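You operate a simulated robot arm through the tools that you are given. There is no shell and no other tool. Be economical: measure what you need, move in short steps, check, and stop when the job is done.

You run a simulated two-armed robot. Do the job below in one go: nothing can be reset, and whatever is moved stays where it is left.

## Task
Fetch the white probe marked cools fifteen and set it on the silver blank marked stub. Fetch the blue probe marked cools five and set it on the white pad marked clean. Put the blank with the purple dot on the green cap on the cart. Put the puck with the black disc on the deck of the steel cart away on the bench marked press. Take the bag marked blank on the bench with the blue edge and put it away on the bench marked kit. Take the blank with the orange dot and leave it on the bench with the green edge. Put the puck with the yellow disc on the bench with the blue edge away on the bench marked press. Open the cabinet door one. Do these in any order. Set down upright: white probe marked cools fifteen, blue probe marked cools five.

Only the result counts: the job must be done as asked and must still hold three seconds after the hand-in. Knocking over, shifting, dropping, spilling or breaking anything else fails it. A push-on lid holds only when it is set on centred and level and pressed home; a screw cap is set on level and turned clockwise until tight.

## Robot
Two 7-joint arms with fingered hands on one trunk, on a base that drives. Base frame: it is fixed to the floor where the robot stands at the start and does not move with it; the origin is under the middle of the robot, x ahead of it, y to its left, z up. Units: mm, degrees, N and s.
The left shoulder is at the start at [80, 197, 1470], the right one opposite. With the tool pointing down near the work surface each hand reaches from about 100 to 700 mm from the robot's upright axis, wherever it stands, measured 20 degrees to its own side. Places, roughly: bag marked blank [2750, -1500, 750]; bench marked kit [800, 900, 900]; bench marked press [2900, 2900, 800]; bench with the green edge [2900, -2400, 800]; blank marked stub [750, 3000, 1000]; blank with the orange dot (5x5x2 cm) [2600, -900, 800]; blank with the purple dot (5x5x2 cm) [800, -1300, 900]; blue probe marked cools five [750, 0, 1000]; cabinet door one [-2100, 1200, 400]; green cap on the cart (6x6x3 cm) [1000, -1100, 900]; puck with the black disc (5x5x3 cm) [2600, -3800, 900]; puck with the yellow disc (5x5x3 cm) [2800, -700, 800]; white pad marked clean (18x18 cm) [580, -1780, 900]; white probe marked cools fifteen [500, 0, 1000]. Payload 4 kg a hand.
The tool frame of a hand sits at the grasp point between the pads (the TCP): z along the fingers, y along the line on which they close. The tips reach 26 mm beyond it. The gripper opens to 132 mm. The gripper's body begins 73 mm behind the TCP. The gripper is a hand of 4 fingers: y runs from the thumb to the fingers, the wrist lies at [0, 0, -239] in the tool frame, and closing takes about 1.5 s.
Orientation is told as [roll, pitch, yaw] about the base's x, y, z axes, in that order, counted from this pose: with the fingers straight down and closing along the base's y, the tool's x points along the base's -x, its y along +y and its z along -z.

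## Interface
- The arms move only by the tool apply_moves. It takes "left_steps", "right_steps" or both (then of equal length, played together; a hand with none holds still); each is a list of rows, each a list of 6 numbers: the shift along the tool's x, y, z in mm, then the turn, a rotation vector about the tool's x, y, z in degrees. In form: [[tx, ty, tz, ax, ay, az], ...]. A call has 1 to 8 rows; each row is the pose to reach, as a shift and turn from the pose commanded when the call began, along the tool's axes at that moment. "left_gripper" and "right_gripper" are, for a hand that has rows, the finger opening in mm, from 0 to 132, set as the call begins (left out, the last holds). Each row takes 0.2 s and may step no farther than 50 mm and 8.6 degrees from the row before; otherwise, or with a gripper value out of range, the whole call is refused. A pose out of reach is approached as far as the arm can. The call stops where the force on the tool passes 40 N (or 10 N more than at its start, if that is more) or the arm is blocked; 0.2 s more then pass. The fingers move at their own pace (about 72 mm/s each) and stop on an object; they squeeze with about 33 N. The grip force told is the motor's: it shows also when the fingers shut on nothing. Time passes only in rows, and 0.2 s behind the last, so rows that repeat a pose let the fingers close. It gives the time, the measured TCP pose, the force on the tool (base axes), the opening and the grip force at its end, in the units of the frame above (readings bear some noise), with the torque about the TCP (base axes, N m) and any sound that the robot's microphone picked up.
- Cameras (640 x 400 px; columns grow to the right, rows downward): "scene" is now at [101.2, 3.7, 1617.5]; the picture's right is [0.03, -1.00, 0.00], its down [-0.85, -0.02, -0.53] and it looks along [0.53, 0.01, -0.85] (base axes); focal length 275 px, centre (320, 200). "left" rides on the left gripper at [-68, 2, -97] in its tool frame; the picture's right is [-0.03, -1.00, 0.00], its down [0.82, -0.02, -0.58] and it looks along [0.58, -0.01, 0.82] (tool axes); focal length 270 px, centre (320, 200). "right" rides on the right gripper at [68, 2, -97] in its tool frame; the picture's right is [-0.03, 1.00, 0.00], its down [-0.82, -0.02, -0.58] and it looks along [-0.58, -0.01, 0.82] (tool axes); focal length 270 px, centre (320, 200). There is no depth. A picture from a camera that has moved, and an enlarged one, comes with that camera's place and axes in the base frame and with its lens.
- capture(camera): a new picture of that camera. The clock stands still meanwhile.
- raise_lower(by): slides the trunk up (or, below 0, down) by that many mm; the arms and the scene camera ride with it, the base frame stays. It gives what a move gives, with no picture.
- roll_base(legs): drives the robot by 1 to 6 legs, each [ahead, left, turn to the left] in mm, mm and degrees, along the robot's own axes; the way and the turn of a leg run together, so that a leg with both is an arc; at most 1500 mm and 180 degrees a leg. The arms and the cameras ride along, it lands a little off, and it stops where it bumps. It gives what a move gives.
- finger_targets(finger1, finger2, finger3, thumb_bend, hand): sets how far each is bent, from 0 (flat) to 1 (curled in); at 0.3 the hand is open as for a grip, at 0.7 the pads meet at the TCP. One left out holds its place. A second passes; each finger stops where it meets its share of the squeeze, and holds until it gets a number again. A gripper value or a shape takes the hand back. It gives what a move gives, with no picture; readings hold the bend of each and the force on the fingers (four entries, about 0 where the hand has none), thumb and palm.
- preshape(shape, hand): the hand has 4 fingers and takes this shape, open, in about a second: jaw (thumb against the fingers, like two jaws); tri (thumb and two fingers); tip (a fingertip pinch); poke (one finger out to press); point (the index stretched); flat (the hand flat); cup (the hand cupped); fist (a fist). The gripper value then closes the fingers along that shape, each until it touches; the sizes above hold for jaw. It gives what a move gives, with no picture.
- turn_head(pan, tilt): turns the head with the scene camera to pan (to the left, within 86 degrees either way) and tilt (down, from -29 to 69), counted from straight ahead of the robot. It gives what a move gives.
- close_up(camera, box): a new picture of the part [left, top, right, bottom] of that camera's present view, enlarged. The clock stands still meanwhile.
- sign_off(): hands the job in; it is judged then, once.

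Go step by step. Nothing tells you exact positions but the pictures and the camera data: compare them with the known pose of the tool, close in by small moves and look again before you grip or let go. The budget is 217 turns and 208 pictures, counting those below and the enlarged ones. Unless the task says otherwise, let go and move clear before handing in, and close with one line.

The tools are called after ">>>" by a JSON object that holds its "op" and its "data". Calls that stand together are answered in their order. apply_moves: Moves the arms, as the interface text tells. Its arguments: {"type":"object","properties":{"left_steps":{"type":"array","items":{"type":"array","items":{"type":"number"}}},"left_gripper":{"type":"number"},"right_steps":{"type":"array","items":{"type":"array","items":{"type":"number"}}},"right_gripper":{"type":"number"}},"required":[]} The other tools are called the same way: raise_lower (by) slides the trunk up or down; preshape (shape, hand) gives the hand a shape; finger_targets (finger1, finger2, finger3, thumb_bend, hand) moves the fingers one by one; roll_base (legs) drives the base; turn_head (pan, tilt) turns the head that bears the scene camera; capture (camera) takes a picture; close_up (camera, box) takes an enlarged picture of a part of a camera's view; sign_off () hands the job in.

At the start:

```text
clock: 0.0
left_ee_pos: [343.6, 178.5, 1034.8]
left_tool_rot: [-0.1, 0.0, 0.1]
left_wrist_force: [-0.3, -0.5, -0.2]
left_ft_torque: [-0.01, 0.05, -0.02]
left_opening: 131.7
left_gripper_force: 0.1
left_shape: jaw
left_bend: [0.3, 0.3, 0.3, 0.3]
left_finger forces: [0.1, 0.1, 0.0, 0.0, 0.1, 0.0]
right_ee_pos: [309.7, -72.4, 1035.8]
right_tool_rot: [0.0, 0.0, -0.1]
right_wrist_force: [-0.2, 0.6, -0.5]
right_ft_torque: [0.0, -0.01, 0.0]
right_opening: 131.9
right_gripper_force: 0.0
right_shape: jaw
right_bend: [0.3, 0.3, 0.3, 0.3]
right_finger forces: [0.0, 0.0, 0.1, 0.0, 0.0, 0.0]
trunk travel left (down, up): [-780.0, 60.0]
robot x, y, heading: [1.0, 1.3, 0.0]
head pan, tilt: [1.6, 57.7]
```

scene: 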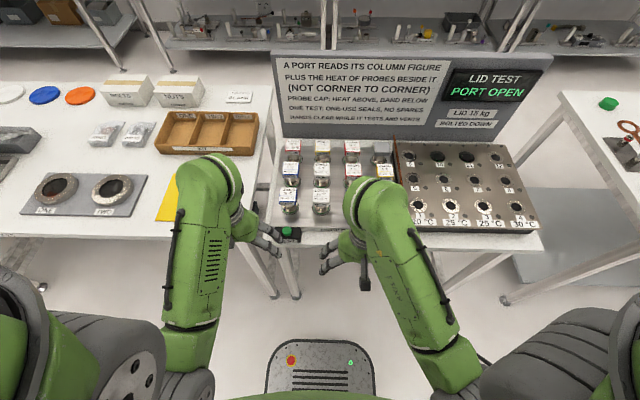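
right: 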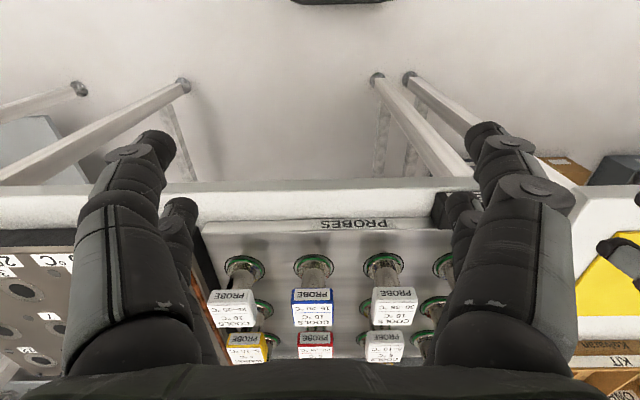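
left: 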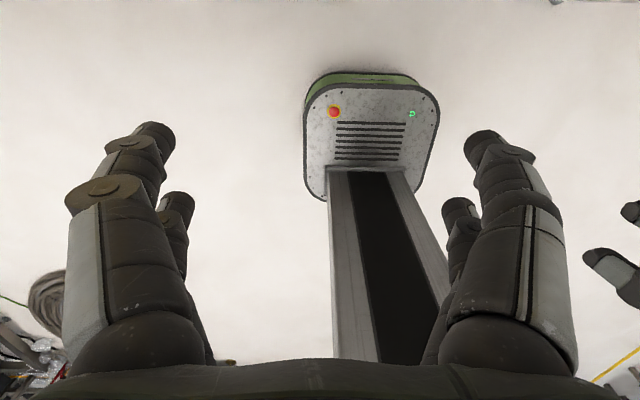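

I see a test bench with a probe rack ahead, a kit bench to the left and a cart to the right. I'll enlarge the probe rack to read the caps.

>>> {"op": "close_up", "data": {"camera": "scene", "box": [260, 130, 420, 230]}}

>>> {"op": "close_up", "data": {"camera": "right", "box": [180, 210, 480, 398]}}

>>> {"op": "close_up", "data": {"camera": "scene", "box": [0, 60, 280, 235]}}

```text
4.00 times, centred on (340, 180) of scene
camera zoom: at [101.2, 3.7, 1617.5], right [0.03, -1.0, 0.0], down [-0.85, -0.02, -0.53], along [0.53, 0.01, -0.85], focal length 1100 px, centre (240, 280)
```

zoom: 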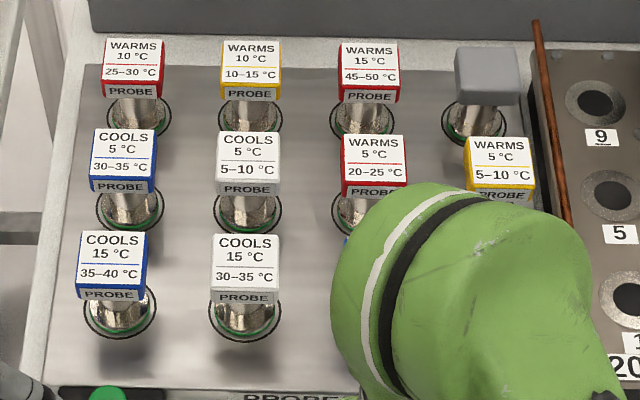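

```text
2.13 times, centred on (330, 304) of right
camera zoom: at [240.0, -70.8, 1130.3], right [0.03, 1.0, 0.0], down [0.82, -0.02, 0.58], along [0.58, -0.01, -0.82], focal length 575 px, centre (299, -21)
```

zoom: 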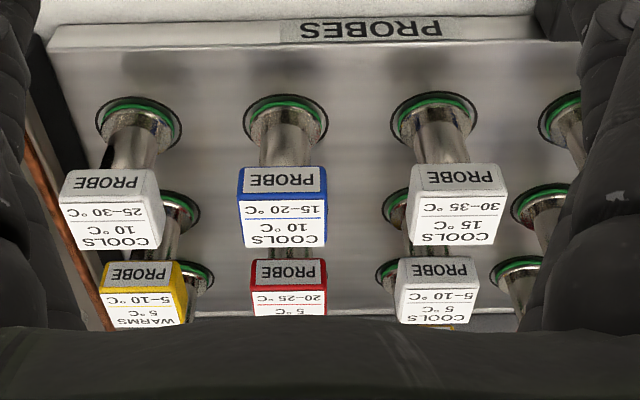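

```text
2.29 times, centred on (140, 148) of scene
camera zoom: at [101.2, 3.7, 1617.5], right [0.03, -1.0, 0.0], down [-0.85, -0.02, -0.53], along [0.53, 0.01, -0.85], focal length 629 px, centre (731, 320)
```

zoom: 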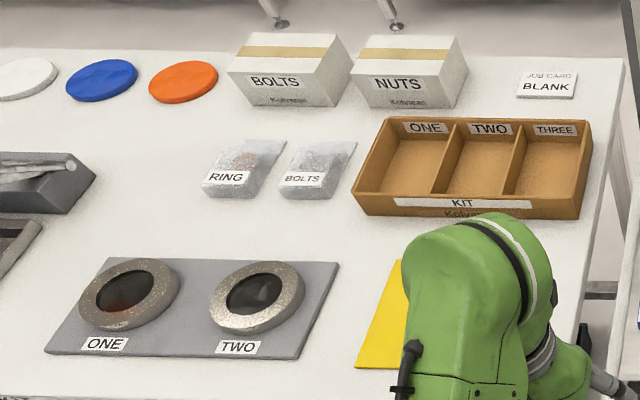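

The white "cools 15" is front row, column 2, near (544, 10, 930). The blue "cools 5" is middle row, column 1, near (643, 104, 930). I'll bring the left hand above the blue one at a safe height and look.

>>> {"op": "apply_moves", "data": {"left_steps": [[-37, -9, -2, 0, 0, 0], [-75, -19, -4, 0, 0, 0], [-112, -28, -6, 0, 0, 0], [-150, -37, -8, 0, 0, 0], [-187, -47, -10, 0, 0, 0], [-225, -56, -12, 0, 0, 0], [-262, -65, -14, 0, 0, 0], [-300, -75, -15, 0, 0, 0]], "left_gripper": 105}}

>>> {"op": "capture", "data": {"camera": "left"}}

>>> {"op": "capture", "data": {"camera": "scene"}}

```text
clock: 1.8
left_ee_pos: [645.9, 104.8, 1048.2]
left_tool_rot: [0.0, 0.1, 0.1]
left_wrist_force: [0.4, 0.2, -1.2]
left_ft_torque: [0.0, -0.02, 0.02]
left_opening: 105.1
left_gripper_force: 0.0
left_shape: jaw
left_bend: [0.6, 0.6, 0.6, 0.45]
left_finger forces: [0.0, 0.0, 0.1, 0.1, 0.0, 0.0]
right_ee_pos: [310.2, -73.5, 1034.6]
right_tool_rot: [-0.1, 0.1, -0.1]
right_wrist_force: [0.3, 1.0, 0.3]
right_ft_torque: [-0.04, 0.01, -0.02]
right_opening: 131.9
right_gripper_force: 0.1
right_shape: jaw
right_bend: [0.3, 0.3, 0.3, 0.3]
right_finger forces: [0.0, 0.0, 0.1, 0.0, 0.0, 0.0]
trunk travel left (down, up): [-780.0, 60.0]
robot x, y, heading: [-0.4, -2.7, 0.1]
head pan, tilt: [1.6, 57.7]
```

```text
201 pictures are left
camera left: at [713.9, 106.2, 1143.8], right [0.03, -1.0, 0.0], down [-0.81, -0.02, 0.58], along [-0.58, -0.02, -0.81], focal length 270 px, centre (320, 200)
```

left: 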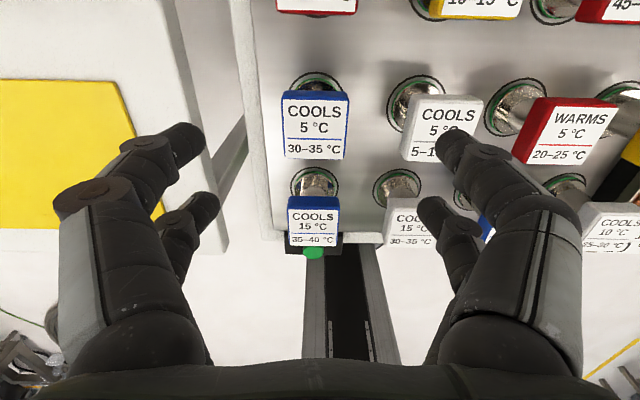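

```text
200 pictures are left
camera scene: at [103.9, 2.9, 1617.3], right [0.03, -1.0, 0.0], down [-0.85, -0.02, -0.53], along [0.53, 0.02, -0.85], focal length 275 px, centre (320, 200)
```

scene: 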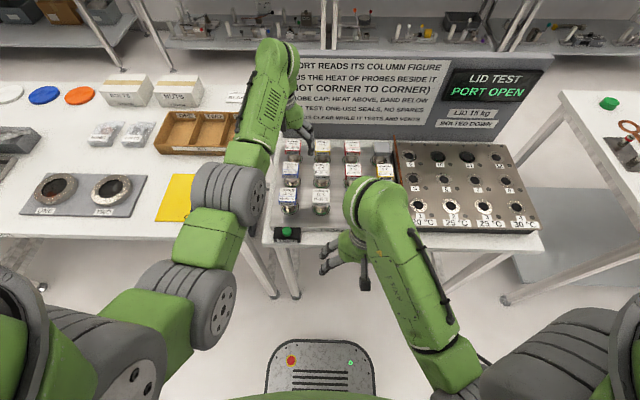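

The blue cap is near (640, 107) with its top at about z 942. I'll lower to just above cap height and check centring.

>>> {"op": "apply_moves", "data": {"left_steps": [[3, 1, 30, 0, 0, 0], [5, 2, 60, 0, 0, 0], [5, 2, 60, 0, 0, 0]], "left_gripper": 100}}

>>> {"op": "capture", "data": {"camera": "left"}}

```text
clock: 2.6
left_ee_pos: [638.5, 106.1, 989.8]
left_tool_rot: [-0.1, 0.0, 0.1]
left_wrist_force: [0.4, 0.5, 0.7]
left_ft_torque: [0.01, 0.0, -0.01]
left_opening: 100.2
left_gripper_force: 0.0
left_shape: jaw
left_bend: [0.63, 0.63, 0.63, 0.5]
left_finger forces: [0.0, 0.1, 0.0, 0.0, 0.0, 0.0]
right_ee_pos: [308.9, -73.1, 1033.9]
right_tool_rot: [0.0, 0.1, 0.0]
right_wrist_force: [0.1, 0.0, -0.3]
right_ft_torque: [0.0, 0.0, -0.03]
right_opening: 131.8
right_gripper_force: 0.0
right_shape: jaw
right_bend: [0.3, 0.3, 0.3, 0.3]
right_finger forces: [0.0, 0.0, 0.0, 0.1, 0.0, 0.1]
trunk travel left (down, up): [-780.0, 60.0]
robot x, y, heading: [1.6, 1.3, 0.1]
head pan, tilt: [1.6, 57.7]
```

```text
199 pictures are left
camera left: at [706.9, 107.9, 1085.6], right [0.03, -1.0, 0.0], down [-0.82, -0.02, 0.58], along [-0.58, -0.02, -0.82], focal length 270 px, centre (320, 200)
```

left: 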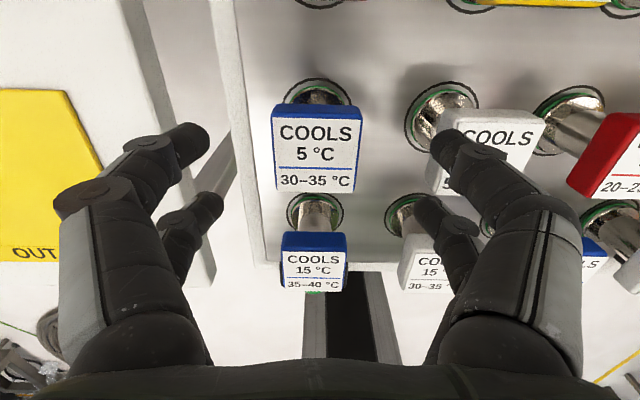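

Cap is centred at (641, 107.5) and 50 mm wide. I'll narrow the opening to 72 and re-check clearance to the white neighbour.

>>> {"op": "apply_moves", "data": {"left_steps": [[-2.5, 1.5, 0, 0, 0, 0], [-2.5, 1.5, 0, 0, 0, 0], [-2.5, 1.5, 0, 0, 0, 0]], "left_gripper": 74}}

>>> {"op": "capture", "data": {"camera": "left"}}

```text
clock: 3.4
left_ee_pos: [640.5, 108.1, 990.3]
left_tool_rot: [-0.1, 0.0, 0.1]
left_wrist_force: [0.1, -0.7, -0.2]
left_ft_torque: [0.0, 0.01, -0.01]
left_opening: 74.8
left_gripper_force: 0.0
left_shape: jaw
left_bend: [0.72, 0.72, 0.72, 0.7]
left_finger forces: [0.0, 0.1, 0.1, 0.0, 0.0, 0.0]
right_ee_pos: [308.5, -73.4, 1034.6]
right_tool_rot: [0.0, 0.0, -0.1]
right_wrist_force: [0.4, 0.1, -0.3]
right_ft_torque: [0.0, -0.01, 0.03]
right_opening: 131.7
right_gripper_force: 0.1
right_shape: jaw
right_bend: [0.3, 0.3, 0.3, 0.3]
right_finger forces: [0.1, 0.1, 0.0, 0.0, 0.1, 0.0]
trunk travel left (down, up): [-780.0, 60.0]
robot x, y, heading: [1.6, -2.6, 0.0]
head pan, tilt: [1.6, 57.7]
```

```text
198 pictures are left
camera left: at [709.3, 109.4, 1085.9], right [0.03, -1.0, 0.0], down [-0.82, -0.02, 0.58], along [-0.58, -0.02, -0.82], focal length 270 px, centre (320, 200)
```

left: 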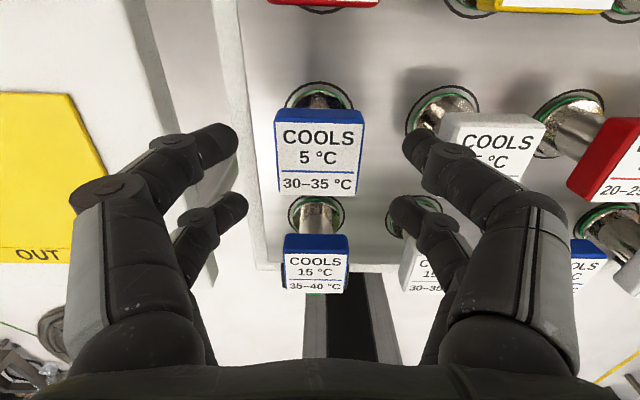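

Clearance is okay. I'll narrow a bit more, descend to z≈934 and close.

>>> {"op": "apply_moves", "data": {"left_steps": [[0, 0, 10, 0, 0, 0], [0, 0, 35, 0, 0, 0], [0, 0, 56, 0, 0, 0], [0, 0, 56, 0, 0, 0]], "left_gripper": 68}}

>>> {"op": "capture", "data": {"camera": "left"}}

```text
clock: 4.4
left_ee_pos: [642.2, 108.2, 934.6]
left_tool_rot: [-0.1, -0.1, 0.0]
left_wrist_force: [0.6, 0.1, -0.4]
left_ft_torque: [0.01, 0.03, -0.01]
left_opening: 68.5
left_gripper_force: 0.0
left_shape: jaw
left_bend: [0.72, 0.72, 0.72, 0.7]
left_finger forces: [0.0, 0.0, 0.1, 0.0, 0.1, 0.1]
right_ee_pos: [309.0, -72.7, 1034.6]
right_tool_rot: [0.0, 0.0, -0.1]
right_wrist_force: [-0.8, 0.0, 1.0]
right_ft_torque: [0.03, 0.05, -0.01]
right_opening: 131.9
right_gripper_force: 0.0
right_shape: jaw
right_bend: [0.3, 0.3, 0.3, 0.3]
right_finger forces: [0.0, 0.0, 0.0, 0.0, 0.0, 0.0]
trunk travel left (down, up): [-780.0, 60.0]
robot x, y, heading: [2.1, -1.5, 0.1]
head pan, tilt: [1.6, 57.7]
```

```text
197 pictures are left
camera left: at [709.2, 110.0, 1030.0], right [0.03, -1.0, 0.0], down [-0.82, -0.02, 0.58], along [-0.58, -0.02, -0.82], focal length 270 px, centre (320, 200)
```

left: 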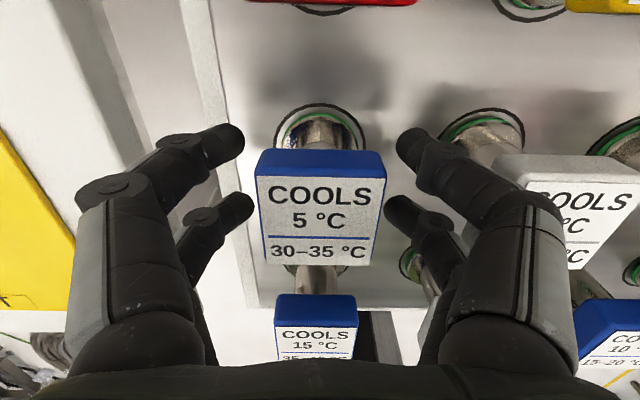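

Well centred. Close and lift slowly.

>>> {"op": "apply_moves", "data": {"left_steps": [[0, 0, 0, 0, 0, 0], [0, 0, 0, 0, 0, 0], [0, 0, 0, 0, 0, 0], [0, 0, 0, 0, 0, 0], [0, 0, 0, 0, 0, 0], [0, 0, -15, 0, 0, 0], [0, 0, -30, 0, 0, 0]], "left_gripper": 40}}

>>> {"op": "capture", "data": {"camera": "left"}}

```text
clock: 6.0
left_ee_pos: [641.7, 107.5, 963.5]
left_tool_rot: [0.0, -0.1, 0.1]
left_wrist_force: [0.5, -0.4, -2.6]
left_ft_torque: [-0.01, -0.01, 0.01]
left_opening: 40.7
left_gripper_force: 0.2
left_shape: jaw
left_bend: [0.73, 0.73, 0.73, 0.7]
left_finger forces: [0.5, 0.8, 0.5, 0.1, 0.6, 0.0]
right_ee_pos: [308.6, -72.8, 1034.6]
right_tool_rot: [0.1, 0.0, 0.0]
right_wrist_force: [-0.1, -0.8, 0.3]
right_ft_torque: [0.02, 0.0, -0.03]
right_opening: 132.0
right_gripper_force: 0.1
right_shape: jaw
right_bend: [0.3, 0.3, 0.3, 0.3]
right_finger forces: [0.0, 0.0, 0.0, 0.0, 0.1, 0.0]
trunk travel left (down, up): [-780.0, 60.0]
robot x, y, heading: [1.0, -3.7, 0.3]
head pan, tilt: [1.6, 57.7]
```

```text
196 pictures are left
camera left: at [709.4, 110.2, 1059.2], right [0.03, -1.0, 0.0], down [-0.82, -0.02, 0.58], along [-0.58, -0.02, -0.82], focal length 270 px, centre (320, 200)
```

left: 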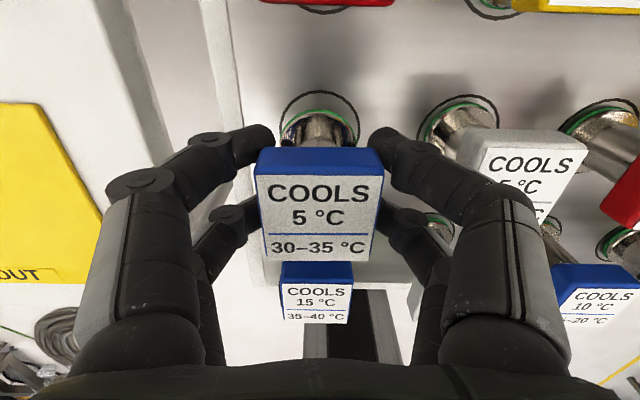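

It has lifted, but the grip is light, so I'll squeeze fully and lift it clear.

>>> {"op": "apply_moves", "data": {"left_steps": [[0, 0, 0, 0, 0, 0], [0, 0, 0, 0, 0, 0], [0, 0, 0, 0, 0, 0], [0, 0, -40, 0, 0, 0], [0, 0, -80, 0, 0, 0], [0, 0, -120, 0, 0, 0], [0, 0, -160, 0, 0, 0], [0, 0, -200, 0, 0, 0]], "left_gripper": 0}}

>>> {"op": "capture", "data": {"camera": "scene"}}

>>> {"op": "capture", "data": {"camera": "right"}}

```text
clock: 7.8
left_ee_pos: [640.8, 106.8, 1163.1]
left_tool_rot: [-0.1, 0.0, 0.1]
left_wrist_force: [0.0, 0.0, -2.2]
left_ft_torque: [0.02, -0.01, 0.01]
left_opening: 23.6
left_gripper_force: 32.3
left_shape: jaw
left_bend: [0.77, 0.76, 0.75, 0.79]
left_finger forces: [31.2, 29.9, 25.5, 0.1, 35.3, 0.0]
right_ee_pos: [308.6, -72.5, 1034.2]
right_tool_rot: [0.0, 0.0, 0.0]
right_wrist_force: [0.1, -1.0, 0.2]
right_ft_torque: [0.02, 0.01, -0.05]
right_opening: 131.9
right_gripper_force: 0.0
right_shape: jaw
right_bend: [0.3, 0.3, 0.3, 0.3]
right_finger forces: [0.1, 0.0, 0.0, 0.1, 0.0, 0.1]
trunk travel left (down, up): [-780.0, 60.0]
robot x, y, heading: [1.0, 2.3, 0.1]
head pan, tilt: [1.6, 57.7]
```

```text
195 pictures are left
camera scene: at [100.9, 3.4, 1617.5], right [0.03, -1.0, 0.0], down [-0.84, -0.02, -0.53], along [0.53, 0.02, -0.85], focal length 275 px, centre (320, 200)
```

scene: 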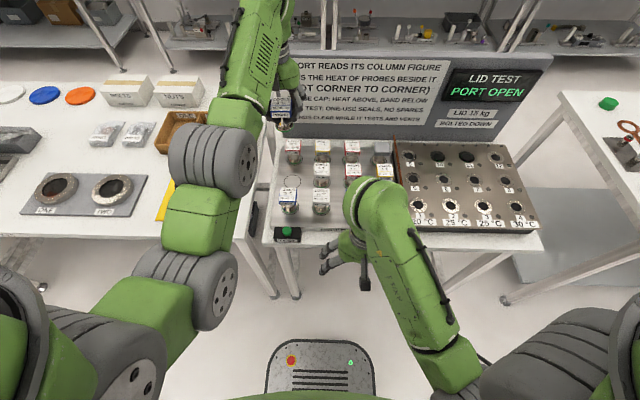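

```text
194 pictures are left
camera right: at [239.8, -71.0, 1130.2], right [0.03, 1.0, 0.0], down [0.82, -0.02, 0.58], along [0.58, -0.01, -0.82], focal length 270 px, centre (320, 200)
```

right: 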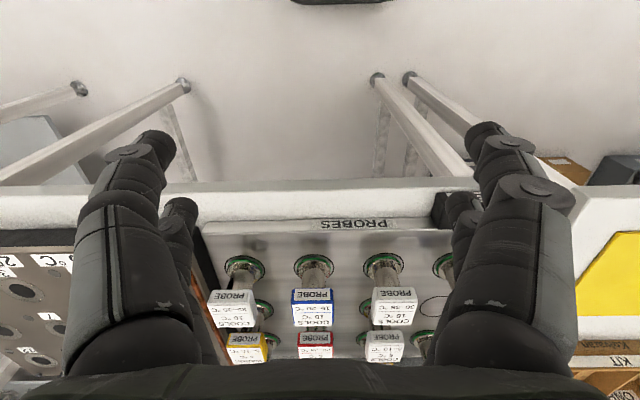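

Probe is up and held. Check how it sits in the hand before fetching the white one.

>>> {"op": "close_up", "data": {"camera": "scene", "box": [240, 60, 340, 220]}}

>>> {"op": "capture", "data": {"camera": "left"}}

```text
2.50 times, centred on (290, 140) of scene
camera zoom: at [100.9, 3.4, 1617.5], right [0.03, -1.0, 0.0], down [-0.84, -0.02, -0.53], along [0.53, 0.02, -0.85], focal length 688 px, centre (395, 350)
```

zoom: 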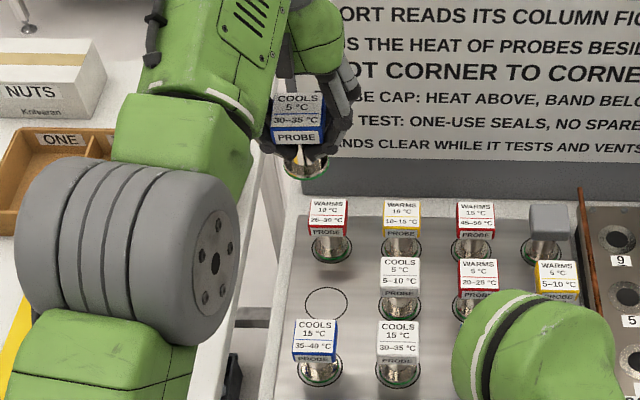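

```text
192 pictures are left
camera left: at [709.5, 109.0, 1259.7], right [0.03, -1.0, 0.0], down [-0.82, -0.02, 0.58], along [-0.58, -0.02, -0.82], focal length 270 px, centre (320, 200)
```

left: 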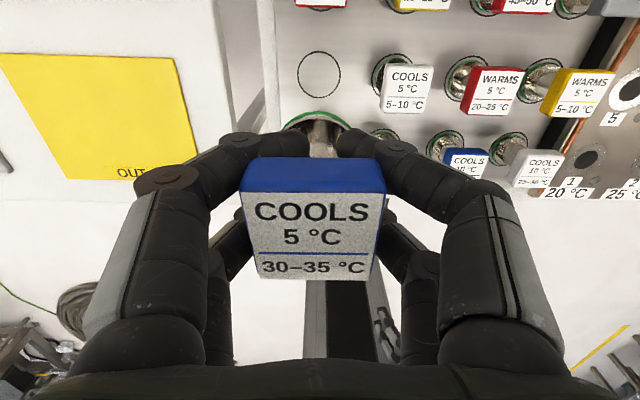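

The fingers clamp the neck under the cap, which is firm. I'll move the left hand aside and bring the right hand over the white "cools 15".

>>> {"op": "apply_moves", "data": {"left_steps": [[25, 25, 0, 0, 0, 0], [50, 50, 0, 0, 0, 0], [75, 75, 0, 0, 0, 0], [100, 100, 0, 0, 0, 0], [125, 125, 0, 0, 0, 0], [150, 150, 0, 0, 0, 0], [175, 175, 0, 0, 0, 0], [190, 190, 0, 0, 0, 0]], "right_steps": [[0, 0, 0, 0, 0, 0], [0, 0, 0, 0, 0, 0], [-39, 15, -5, 0, 0, 0], [-78, 30, -10, 0, 0, 0], [-117, 45, -15, 0, 0, 0], [-156, 60, -18, 0, 0, 0], [-195, 72, -18, 0, 0, 0], [-235, 81, -18, 0, 0, 0]], "right_gripper": 74}}

>>> {"op": "capture", "data": {"camera": "right"}}

```text
clock: 9.6
left_ee_pos: [511.3, 285.5, 1104.3]
left_tool_rot: [-0.2, -0.1, 0.1]
left_wrist_force: [1.4, 0.8, -1.8]
left_ft_torque: [-0.05, 0.0, 0.0]
left_opening: 23.3
left_gripper_force: 33.0
left_shape: jaw
left_bend: [0.77, 0.76, 0.75, 0.79]
left_finger forces: [33.0, 31.1, 27.8, 0.0, 35.9, 0.1]
left hand out of reach, approached as far as the arm can: row 4, 5, 6, 7, 8
right_ee_pos: [547.2, 8.1, 1053.7]
right_tool_rot: [-0.1, 0.1, 0.0]
right_wrist_force: [-0.3, -0.3, 0.3]
right_ft_torque: [-0.01, 0.0, 0.01]
right_opening: 74.6
right_gripper_force: 0.1
right_shape: jaw
right_bend: [0.72, 0.72, 0.72, 0.7]
right_finger forces: [0.0, 0.1, 0.0, 0.0, 0.0, 0.0]
trunk travel left (down, up): [-780.0, 60.0]
robot x, y, heading: [0.2, 1.5, -0.1]
head pan, tilt: [1.6, 57.7]
```

```text
191 pictures are left
camera right: at [479.2, 11.3, 1149.0], right [0.03, 1.0, 0.0], down [0.82, -0.02, 0.58], along [0.58, -0.02, -0.82], focal length 270 px, centre (320, 200)
```

right: 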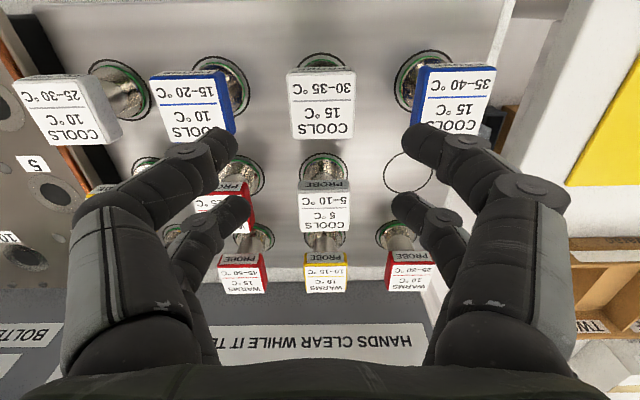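

White cap near (539, 9.5). Descend to just above first, then verify.

>>> {"op": "apply_moves", "data": {"right_steps": [[3, 1, 30, 0, 0, 0], [6, 1, 60, 0, 0, 0], [8, 1.5, 80, 0, 0, 0], [8, 1.5, 80, 0, 0, 0]], "right_gripper": 68}}

>>> {"op": "capture", "data": {"camera": "right"}}

```text
clock: 10.6
left_ee_pos: [510.1, 284.5, 1105.1]
left_tool_rot: [-0.1, -0.1, 0.1]
left_wrist_force: [-0.7, 0.8, -2.7]
left_ft_torque: [-0.04, 0.03, -0.01]
left_opening: 23.4
left_gripper_force: 32.6
left_shape: jaw
left_bend: [0.77, 0.76, 0.75, 0.79]
left_finger forces: [33.1, 31.0, 27.9, 0.0, 35.9, 0.0]
right_ee_pos: [536.3, 8.9, 974.5]
right_tool_rot: [0.0, -0.1, 0.0]
right_wrist_force: [0.4, -0.2, -0.6]
right_ft_torque: [-0.03, 0.0, 0.0]
right_opening: 68.5
right_gripper_force: 0.1
right_shape: jaw
right_bend: [0.72, 0.72, 0.72, 0.7]
right_finger forces: [0.0, 0.0, 0.0, 0.0, 0.0, 0.0]
trunk travel left (down, up): [-780.0, 60.0]
robot x, y, heading: [1.1, 1.0, -0.1]
head pan, tilt: [1.6, 57.7]
```

```text
190 pictures are left
camera right: at [467.8, 10.7, 1069.1], right [0.03, 1.0, 0.0], down [0.82, -0.02, 0.58], along [0.58, -0.01, -0.82], focal length 270 px, centre (320, 200)
```

right: 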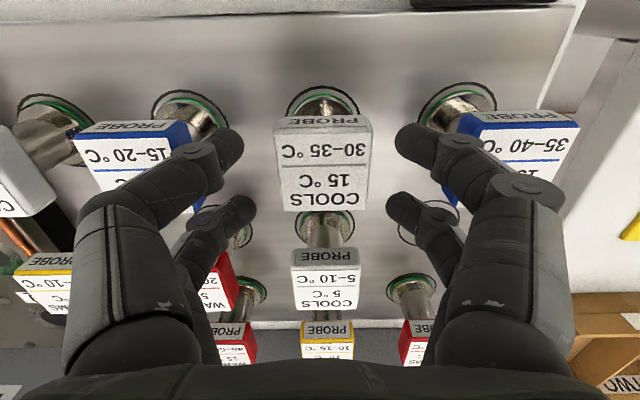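

Good: target (539, 10). Lower to 934 and grip.

>>> {"op": "apply_moves", "data": {"right_steps": [[-3, 1, 20, 0, 0, 0], [-3, 1, 40, 0, 0, 0], [-3, 1, 40, 0, 0, 0]]}}

>>> {"op": "apply_moves", "data": {"right_steps": [[0, 0, 0, 0, 0, 0], [0, 0, 0, 0, 0, 0], [0, 0, 0, 0, 0, 0], [0, 0, 0, 0, 0, 0], [0, 0, 0, 0, 0, 0], [0, 0, 0, 0, 0, 0]], "right_gripper": 0}}

>>> {"op": "apply_moves", "data": {"right_steps": [[0, 0, -15, 0, 0, 0], [0, 0, -40, 0, 0, 0], [0, 0, -80, 0, 0, 0], [0, 0, -120, 0, 0, 0], [0, 0, -160, 0, 0, 0], [0, 0, -200, 0, 0, 0]]}}

>>> {"op": "capture", "data": {"camera": "right"}}

>>> {"op": "capture", "data": {"camera": "scene"}}

```text
clock: 11.4
left_ee_pos: [511.5, 284.6, 1106.2]
left_tool_rot: [0.0, 0.0, 0.1]
left_wrist_force: [0.0, -0.3, -2.8]
left_ft_torque: [0.04, -0.02, 0.0]
left_opening: 23.1
left_gripper_force: 32.9
left_shape: jaw
left_bend: [0.77, 0.76, 0.75, 0.79]
left_finger forces: [33.0, 31.2, 27.9, 0.0, 35.8, 0.0]
right_ee_pos: [540.5, 10.7, 933.0]
right_tool_rot: [0.1, 0.0, 0.0]
right_wrist_force: [-0.4, 0.2, -0.5]
right_ft_torque: [-0.01, 0.0, 0.02]
right_opening: 68.4
right_gripper_force: 0.1
right_shape: jaw
right_bend: [0.72, 0.72, 0.72, 0.7]
right_finger forces: [0.1, 0.0, 0.0, 0.0, 0.0, 0.1]
trunk travel left (down, up): [-780.0, 60.0]
robot x, y, heading: [2.4, 0.1, -0.2]
head pan, tilt: [1.6, 57.7]
```

```text
clock: 12.8
left_ee_pos: [511.4, 284.3, 1105.9]
left_tool_rot: [-0.2, 0.0, 0.1]
left_wrist_force: [0.6, 0.4, -2.2]
left_ft_torque: [-0.03, 0.01, 0.02]
left_opening: 23.2
left_gripper_force: 32.4
left_shape: jaw
left_bend: [0.77, 0.76, 0.75, 0.79]
left_finger forces: [33.0, 31.2, 27.9, 0.0, 35.9, 0.0]
right_ee_pos: [541.0, 12.1, 933.2]
right_tool_rot: [-0.1, 0.0, 0.0]
right_wrist_force: [-0.7, -0.1, -3.2]
right_ft_torque: [0.0, 0.0, -0.02]
right_opening: 25.1
right_gripper_force: 32.9
right_shape: jaw
right_bend: [0.75, 0.76, 0.77, 0.78]
right_finger forces: [32.8, 32.7, 25.4, 0.1, 29.1, 0.1]
trunk travel left (down, up): [-780.0, 60.0]
robot x, y, heading: [1.5, 1.2, 0.4]
head pan, tilt: [1.6, 57.7]
```

```text
clock: 14.2
left_ee_pos: [510.7, 284.8, 1106.7]
left_tool_rot: [-0.2, 0.0, 0.1]
left_wrist_force: [0.7, -0.3, -3.3]
left_ft_torque: [-0.03, -0.03, 0.03]
left_opening: 23.6
left_gripper_force: 32.7
left_shape: jaw
left_bend: [0.77, 0.76, 0.75, 0.79]
left_finger forces: [33.0, 31.2, 28.1, 0.0, 35.8, 0.0]
right_ee_pos: [538.2, 11.6, 1134.1]
right_tool_rot: [-0.1, 0.0, 0.0]
right_wrist_force: [-1.4, 0.8, -2.6]
right_ft_torque: [0.0, 0.02, 0.0]
right_opening: 25.0
right_gripper_force: 33.0
right_shape: jaw
right_bend: [0.75, 0.76, 0.77, 0.78]
right_finger forces: [33.4, 34.0, 26.3, 0.0, 29.5, 0.0]
trunk travel left (down, up): [-780.0, 60.0]
robot x, y, heading: [-2.8, -0.1, 0.1]
head pan, tilt: [1.6, 57.7]
```

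```text
189 pictures are left
camera right: at [470.0, 14.0, 1230.3], right [0.03, 1.0, 0.0], down [0.82, -0.02, 0.58], along [0.58, -0.02, -0.82], focal length 270 px, centre (320, 200)
```

right: 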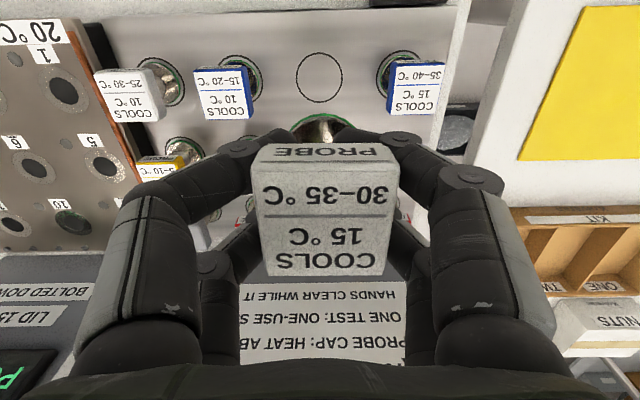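

```text
188 pictures are left
camera scene: at [101.8, 4.4, 1617.4], right [0.03, -1.0, 0.0], down [-0.85, -0.02, -0.53], along [0.53, 0.01, -0.85], focal length 275 px, centre (320, 200)
```

scene: 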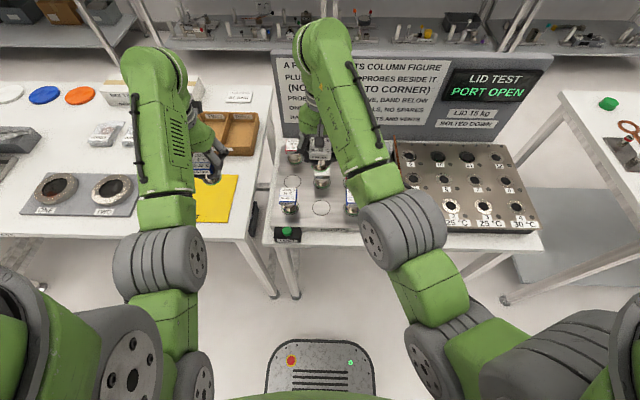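

Both probes held. I'll retract the hands toward the body, then look around before driving.

>>> {"op": "apply_moves", "data": {"left_steps": [[25, -10, 0, 0, 0, 0], [50, -20, 0, 0, 0, 0], [75, -30, 0, 0, 0, 0], [100, -40, 0, 0, 0, 0], [125, -50, 0, 0, 0, 0], [150, -60, 0, 0, 0, 0], [160, -70, 0, 0, 0, 0]], "right_steps": [[30, -20, 0, 0, 0, 0], [60, -40, 0, 0, 0, 0], [90, -60, 0, 0, 0, 0], [120, -80, 0, 0, 0, 0], [150, -100, 0, 0, 0, 0], [180, -110, 0, 0, 0, 0], [200, -120, 0, 0, 0, 0]]}}

>>> {"op": "turn_head", "data": {"pan": -60, "tilt": 30}}

>>> {"op": "capture", "data": {"camera": "scene"}}

>>> {"op": "turn_head", "data": {"pan": 60, "tilt": 30}}

>>> {"op": "capture", "data": {"camera": "scene"}}

>>> {"op": "turn_head", "data": {"pan": 0, "tilt": 15}}

>>> {"op": "capture", "data": {"camera": "scene"}}

```text
clock: 15.8
left_ee_pos: [354.4, 233.8, 1046.6]
left_tool_rot: [0.0, -0.9, -0.9]
left_wrist_force: [-0.5, 0.3, -2.6]
left_ft_torque: [0.01, -0.02, -0.01]
left_opening: 23.3
left_gripper_force: 33.0
left_shape: jaw
left_bend: [0.77, 0.76, 0.76, 0.79]
left_finger forces: [33.3, 31.7, 28.4, 0.1, 36.1, 0.0]
left hand out of reach, approached as far as the arm can: row 1, 2, 3, 4, 5, 6, 7
right_ee_pos: [360.0, -101.1, 1041.5]
right_tool_rot: [0.1, -0.3, 0.0]
right_wrist_force: [0.8, 0.1, -2.6]
right_ft_torque: [0.0, 0.02, -0.02]
right_opening: 25.0
right_gripper_force: 32.7
right_shape: jaw
right_bend: [0.75, 0.76, 0.77, 0.78]
right_finger forces: [33.6, 34.4, 26.4, 0.0, 29.4, 0.1]
right hand out of reach, approached as far as the arm can: row 2, 3, 4, 5, 6, 7
trunk travel left (down, up): [-780.0, 60.0]
robot x, y, heading: [1.0, -1.2, 0.2]
head pan, tilt: [1.6, 57.7]
```

```text
clock: 17.1
left_ee_pos: [352.6, 233.3, 1044.4]
left_tool_rot: [0.0, -0.5, -1.0]
left_wrist_force: [0.0, -0.9, -1.4]
left_ft_torque: [0.01, 0.01, -0.02]
left_opening: 23.5
left_gripper_force: 33.3
left_shape: jaw
left_bend: [0.77, 0.76, 0.76, 0.79]
left_finger forces: [33.4, 31.7, 28.4, 0.0, 36.1, 0.0]
right_ee_pos: [359.6, -100.2, 1042.3]
right_tool_rot: [0.0, -0.1, 0.1]
right_wrist_force: [0.4, 0.2, -2.5]
right_ft_torque: [-0.03, 0.03, 0.0]
right_opening: 24.9
right_gripper_force: 33.0
right_shape: jaw
right_bend: [0.75, 0.76, 0.77, 0.78]
right_finger forces: [33.8, 34.4, 26.3, 0.0, 29.4, 0.0]
trunk travel left (down, up): [-780.0, 60.0]
robot x, y, heading: [-0.4, -1.7, 0.2]
head pan, tilt: [-60.0, 30.0]
```

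```text
187 pictures are left
camera scene: at [78.0, -76.3, 1657.0], right [-0.87, -0.5, 0.0], down [-0.25, 0.43, -0.87], along [0.43, -0.75, -0.5], focal length 275 px, centre (320, 200)
```

scene: 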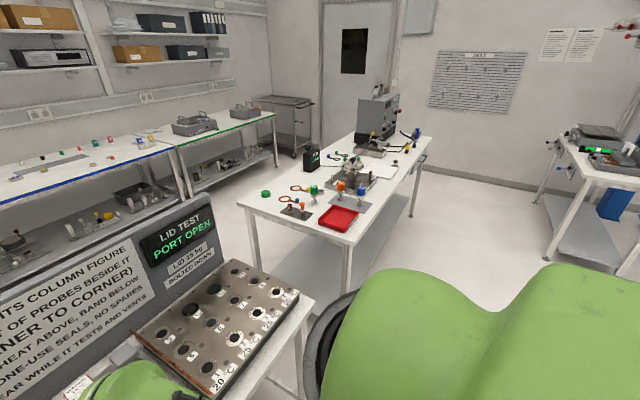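

```text
clock: 19.1
left_ee_pos: [349.0, 234.2, 1043.8]
left_tool_rot: [-0.1, -0.3, -0.9]
left_wrist_force: [0.5, -0.3, -2.2]
left_ft_torque: [0.02, -0.01, -0.02]
left_opening: 23.5
left_gripper_force: 32.6
left_shape: jaw
left_bend: [0.77, 0.76, 0.76, 0.79]
left_finger forces: [33.3, 31.7, 28.4, 0.0, 36.2, 0.1]
right_ee_pos: [360.5, -101.3, 1043.1]
right_tool_rot: [0.1, -0.1, 0.0]
right_wrist_force: [0.3, -0.8, -2.6]
right_ft_torque: [-0.01, 0.02, -0.01]
right_opening: 24.6
right_gripper_force: 32.5
right_shape: jaw
right_bend: [0.75, 0.76, 0.77, 0.78]
right_finger forces: [33.7, 34.4, 26.5, 0.0, 29.5, 0.0]
trunk travel left (down, up): [-780.0, 60.0]
robot x, y, heading: [-2.1, -0.3, 0.1]
head pan, tilt: [60.0, 30.0]
```

```text
186 pictures are left
camera scene: at [78.0, 80.2, 1656.9], right [0.87, -0.5, 0.0], down [-0.25, -0.43, -0.87], along [0.43, 0.75, -0.5], focal length 275 px, centre (320, 200)
```

scene: 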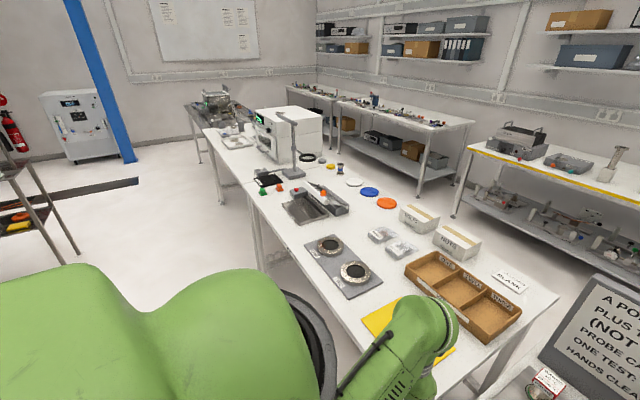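

```text
clock: 20.4
left_ee_pos: [350.6, 232.1, 1041.7]
left_tool_rot: [-0.1, -0.2, -0.9]
left_wrist_force: [0.2, 0.3, -2.8]
left_ft_torque: [0.0, -0.04, 0.03]
left_opening: 23.2
left_gripper_force: 32.9
left_shape: jaw
left_bend: [0.77, 0.76, 0.76, 0.79]
left_finger forces: [33.3, 31.7, 28.4, 0.1, 36.1, 0.0]
right_ee_pos: [359.6, -100.2, 1041.9]
right_tool_rot: [0.2, -0.2, 0.0]
right_wrist_force: [0.7, 0.5, -2.7]
right_ft_torque: [-0.04, 0.01, -0.02]
right_opening: 24.6
right_gripper_force: 32.6
right_shape: jaw
right_bend: [0.75, 0.76, 0.77, 0.78]
right_finger forces: [33.7, 34.3, 26.3, 0.0, 29.4, 0.0]
trunk travel left (down, up): [-780.0, 60.0]
robot x, y, heading: [-0.9, 1.0, -0.3]
head pan, tilt: [0.0, 15.0]
```

```text
185 pictures are left
camera scene: at [126.1, 2.0, 1681.2], right [0.0, -1.0, 0.0], down [-0.26, 0.0, -0.97], along [0.97, 0.0, -0.26], focal length 275 px, centre (320, 200)
```

scene: 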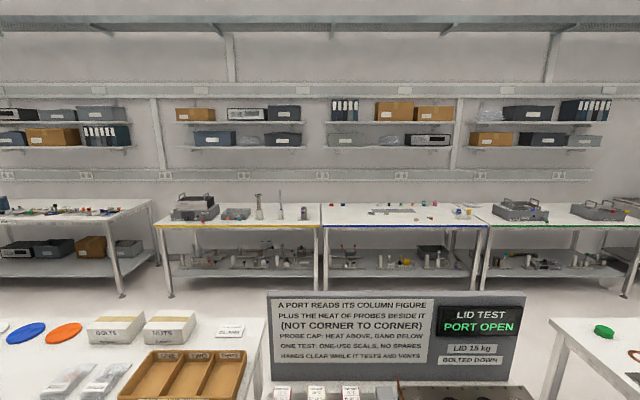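

The room map is clear: front row of benches at x≈500–1200, far row at x≈2500–3000, and an open floor on my side. I'll drive sideways to the cart bench, looking for the white pad and the dotted blank.

>>> {"op": "roll_base", "data": {"legs": [[-60, 0, 0], [0, -1500, 0]]}}

>>> {"op": "turn_head", "data": {"pan": 0, "tilt": 42}}

>>> {"op": "capture", "data": {"camera": "scene"}}

```text
clock: 28.4
left_ee_pos: [283.2, -1263.7, 1043.2]
left_tool_rot: [-0.1, -0.3, -1.8]
left_wrist_force: [-0.4, 0.3, -1.9]
left_ft_torque: [0.01, 0.0, 0.0]
left_opening: 23.5
left_gripper_force: 33.2
left_shape: jaw
left_bend: [0.77, 0.76, 0.76, 0.79]
left_finger forces: [33.6, 31.6, 28.0, 0.0, 36.1, 0.0]
right_ee_pos: [289.3, -1596.3, 1042.3]
right_tool_rot: [0.0, -0.1, -0.9]
right_wrist_force: [0.4, 0.4, -2.7]
right_ft_torque: [-0.01, -0.03, 0.01]
right_opening: 24.3
right_gripper_force: 32.6
right_shape: jaw
right_bend: [0.75, 0.76, 0.77, 0.78]
right_finger forces: [33.8, 34.5, 26.4, 0.1, 29.3, 0.0]
trunk travel left (down, up): [-780.0, 60.0]
robot x, y, heading: [-67.5, -1490.2, -1.1]
head pan, tilt: [0.0, 15.0]
```

```text
clock: 29.3
left_ee_pos: [284.8, -1265.6, 1043.5]
left_tool_rot: [-0.1, -0.2, -1.9]
left_wrist_force: [-0.2, 0.9, -2.3]
left_ft_torque: [-0.04, -0.03, -0.02]
left_opening: 23.5
left_gripper_force: 33.6
left_shape: jaw
left_bend: [0.77, 0.76, 0.76, 0.79]
left_finger forces: [33.5, 31.7, 28.2, 0.0, 36.0, 0.1]
right_ee_pos: [289.4, -1597.1, 1042.1]
right_tool_rot: [0.1, -0.1, -0.9]
right_wrist_force: [-0.4, 0.6, -1.6]
right_ft_torque: [-0.04, 0.0, 0.02]
right_opening: 24.7
right_gripper_force: 32.8
right_shape: jaw
right_bend: [0.75, 0.76, 0.77, 0.78]
right_finger forces: [33.8, 34.5, 26.6, 0.0, 29.3, 0.1]
trunk travel left (down, up): [-780.0, 60.0]
robot x, y, heading: [-71.5, -1489.5, -1.1]
head pan, tilt: [0.0, 42.0]
```

```text
184 pictures are left
camera scene: at [46.6, -1491.6, 1638.6], right [-0.01, -1.0, 0.0], down [-0.67, 0.01, -0.74], along [0.74, -0.01, -0.67], focal length 275 px, centre (320, 200)
```

scene: 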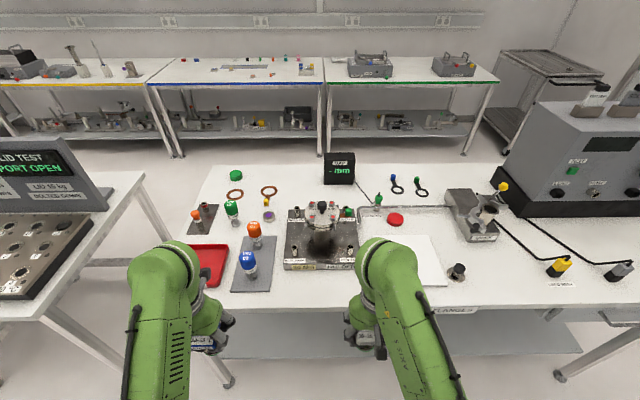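

>>> {"op": "close_up", "data": {"camera": "scene", "box": [180, 140, 340, 300]}}

>>> {"op": "close_up", "data": {"camera": "scene", "box": [320, 150, 540, 310]}}

>>> {"op": "close_up", "data": {"camera": "scene", "box": [150, 45, 350, 95]}}

```text
2.50 times, centred on (260, 220) of scene
camera zoom: at [46.6, -1491.6, 1638.6], right [-0.01, -1.0, 0.0], down [-0.67, 0.01, -0.74], along [0.74, -0.01, -0.67], focal length 688 px, centre (470, 150)
```

zoom: 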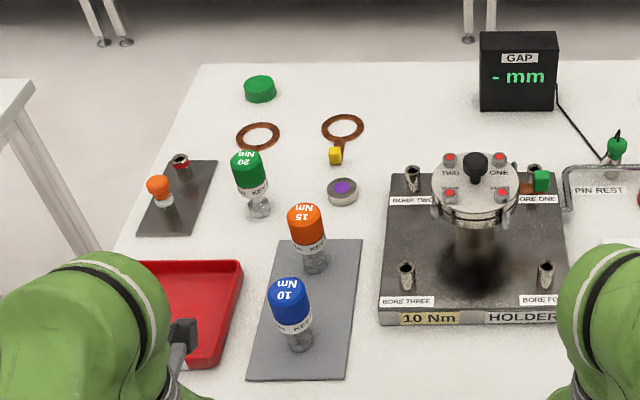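

```text
2.50 times, centred on (430, 230) of scene
camera zoom: at [46.6, -1491.6, 1638.6], right [-0.01, -1.0, 0.0], down [-0.67, 0.01, -0.74], along [0.74, -0.01, -0.67], focal length 688 px, centre (45, 125)
```

zoom: 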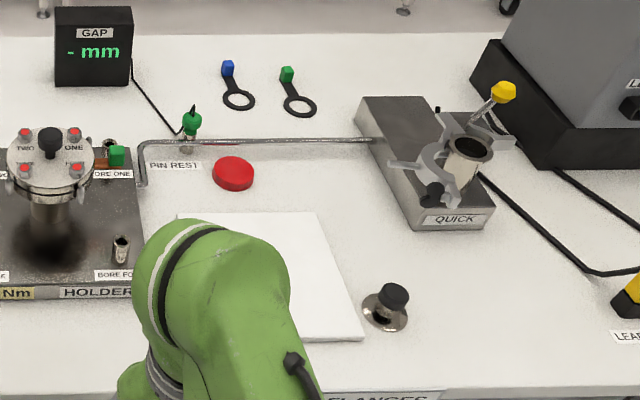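

```text
3.20 times, centred on (250, 70) of scene
camera zoom: at [46.6, -1491.6, 1638.6], right [-0.01, -1.0, 0.0], down [-0.67, 0.01, -0.74], along [0.74, -0.01, -0.67], focal length 880 px, centre (544, 616)
```

zoom: 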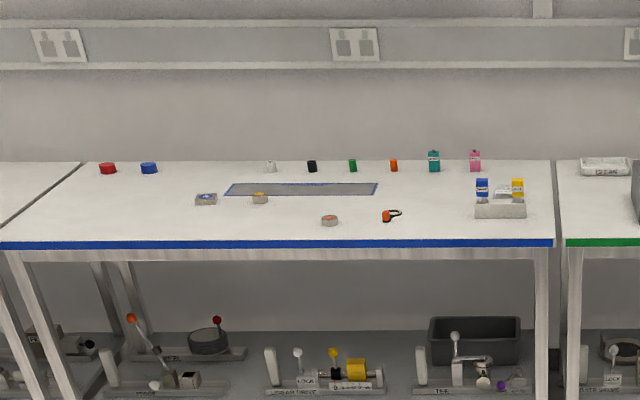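

Surface here is at about z 880. Pad centre is near (583, -1770), the purple-dot blank near (785, -1305) and the green cap near (1030, -1130). I'll drive so the left hand fronts the pad.

>>> {"op": "roll_base", "data": {"legs": [[60, -485, 1]]}}

>>> {"op": "capture", "data": {"camera": "scene"}}

```text
clock: 32.2
left_ee_pos: [338.0, -1742.9, 1043.9]
left_tool_rot: [-0.3, -0.2, -0.9]
left_wrist_force: [0.4, -0.1, -1.6]
left_ft_torque: [0.01, -0.03, 0.03]
left_opening: 23.4
left_gripper_force: 32.9
left_shape: jaw
left_bend: [0.77, 0.76, 0.76, 0.79]
left_finger forces: [33.5, 31.6, 28.1, 0.0, 36.1, 0.1]
right_ee_pos: [346.9, -2075.6, 1042.8]
right_tool_rot: [-0.1, -0.1, 0.0]
right_wrist_force: [0.2, 0.3, -3.2]
right_ft_torque: [0.01, -0.01, -0.01]
right_opening: 24.7
right_gripper_force: 33.7
right_shape: jaw
right_bend: [0.75, 0.76, 0.77, 0.78]
right_finger forces: [33.9, 34.6, 26.5, 0.1, 29.3, 0.1]
trunk travel left (down, up): [-780.0, 60.0]
robot x, y, heading: [-10.7, -1975.9, 0.5]
head pan, tilt: [0.0, 42.0]
```

```text
180 pictures are left
camera scene: at [102.9, -1972.0, 1638.6], right [0.0, -1.0, 0.0], down [-0.67, 0.0, -0.74], along [0.74, 0.0, -0.67], focal length 275 px, centre (320, 200)
```

scene: 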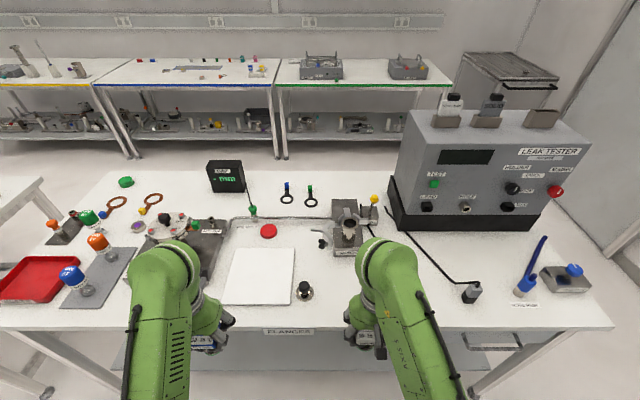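

Pad centre is about (581, -1787). Bring the left hand over it at current height.

>>> {"op": "apply_moves", "data": {"left_steps": [[-40, -8, 0, 0, 0, 0], [-80, -16, 0, 0, 0, 0], [-120, -24, 0, 0, 0, 0], [-160, -32, 0, 0, 0, 0], [-200, -38, 0, 0, 0, 0], [-242, -41, 0, 0, 0, 0]]}}

>>> {"op": "capture", "data": {"camera": "left"}}

>>> {"op": "capture", "data": {"camera": "scene"}}

```text
clock: 33.6
left_ee_pos: [579.1, -1790.2, 1041.9]
left_tool_rot: [-0.1, 0.1, -1.1]
left_wrist_force: [0.1, -0.5, -2.4]
left_ft_torque: [-0.02, 0.02, -0.01]
left_opening: 23.5
left_gripper_force: 32.7
left_shape: jaw
left_bend: [0.77, 0.76, 0.76, 0.79]
left_finger forces: [34.0, 32.9, 29.0, 0.0, 36.6, 0.1]
right_ee_pos: [348.4, -2076.5, 1041.3]
right_tool_rot: [0.1, 0.0, 0.0]
right_wrist_force: [0.4, 0.6, -2.2]
right_ft_torque: [0.02, -0.02, 0.01]
right_opening: 24.8
right_gripper_force: 32.8
right_shape: jaw
right_bend: [0.75, 0.76, 0.77, 0.78]
right_finger forces: [34.2, 34.5, 26.5, 0.0, 29.4, 0.1]
trunk travel left (down, up): [-780.0, 60.0]
robot x, y, heading: [-11.9, -1975.2, -0.1]
head pan, tilt: [0.0, 42.0]
```

```text
179 pictures are left
camera left: at [647.2, -1789.4, 1138.7], right [0.01, -1.0, 0.0], down [-0.82, -0.01, 0.58], along [-0.58, -0.01, -0.82], focal length 270 px, centre (320, 200)
```

left: 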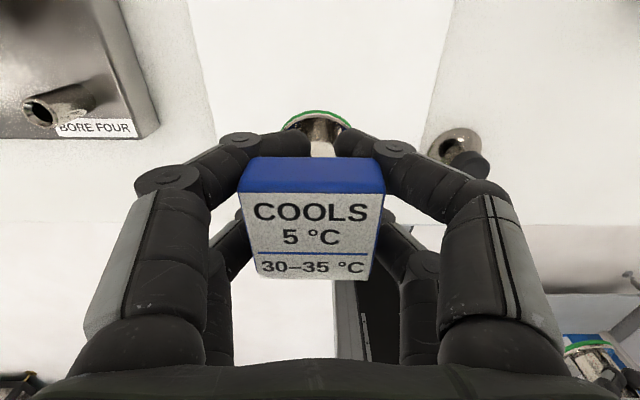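

```text
178 pictures are left
camera scene: at [106.3, -1975.0, 1638.3], right [0.0, -1.0, 0.0], down [-0.67, 0.0, -0.74], along [0.74, 0.0, -0.67], focal length 275 px, centre (320, 200)
```

scene: 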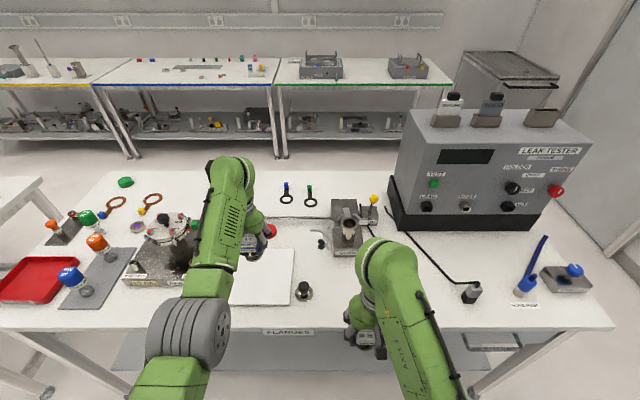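

Probe is over the pad. Lower to about 20 mm above expected contact, and look.

>>> {"op": "apply_moves", "data": {"left_steps": [[-1, 1, 25, 0, 0, 0], [-2, 2, 50, 0, 0, 0], [-2, 2, 50, 0, 0, 0]]}}

>>> {"op": "capture", "data": {"camera": "left"}}

>>> {"op": "close_up", "data": {"camera": "scene", "box": [200, 220, 320, 320]}}

```text
clock: 34.4
left_ee_pos: [580.7, -1788.5, 994.4]
left_tool_rot: [-0.1, -0.2, -1.0]
left_wrist_force: [-0.2, -0.4, -3.7]
left_ft_torque: [0.02, 0.01, 0.01]
left_opening: 23.0
left_gripper_force: 32.8
left_shape: jaw
left_bend: [0.77, 0.76, 0.76, 0.79]
left_finger forces: [34.3, 33.1, 29.5, 0.0, 36.5, 0.0]
right_ee_pos: [347.0, -2077.0, 1042.3]
right_tool_rot: [0.1, 0.0, 0.0]
right_wrist_force: [-0.4, -1.0, -2.0]
right_ft_torque: [0.0, 0.0, 0.0]
right_opening: 24.9
right_gripper_force: 32.6
right_shape: jaw
right_bend: [0.75, 0.76, 0.77, 0.78]
right_finger forces: [34.2, 34.5, 26.5, 0.0, 29.4, 0.0]
trunk travel left (down, up): [-780.0, 60.0]
robot x, y, heading: [-13.5, -1978.2, -0.0]
head pan, tilt: [0.0, 42.0]
```

```text
177 pictures are left
camera left: at [648.1, -1788.8, 1090.4], right [0.01, -1.0, 0.0], down [-0.82, -0.01, 0.57], along [-0.57, -0.01, -0.82], focal length 270 px, centre (320, 200)
```

left: 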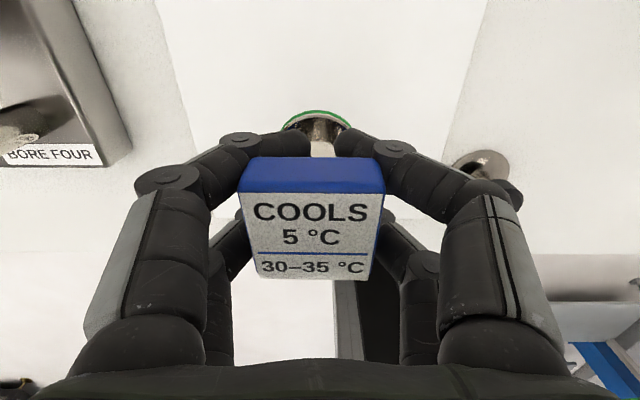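

```text
4.00 times, centred on (260, 270) of scene
camera zoom: at [103.5, -1975.1, 1638.5], right [0.0, -1.0, 0.0], down [-0.67, 0.0, -0.74], along [0.74, 0.0, -0.67], focal length 1100 px, centre (560, -80)
```

zoom: 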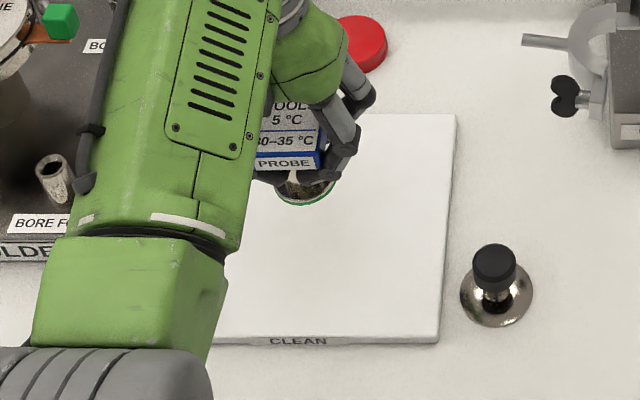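

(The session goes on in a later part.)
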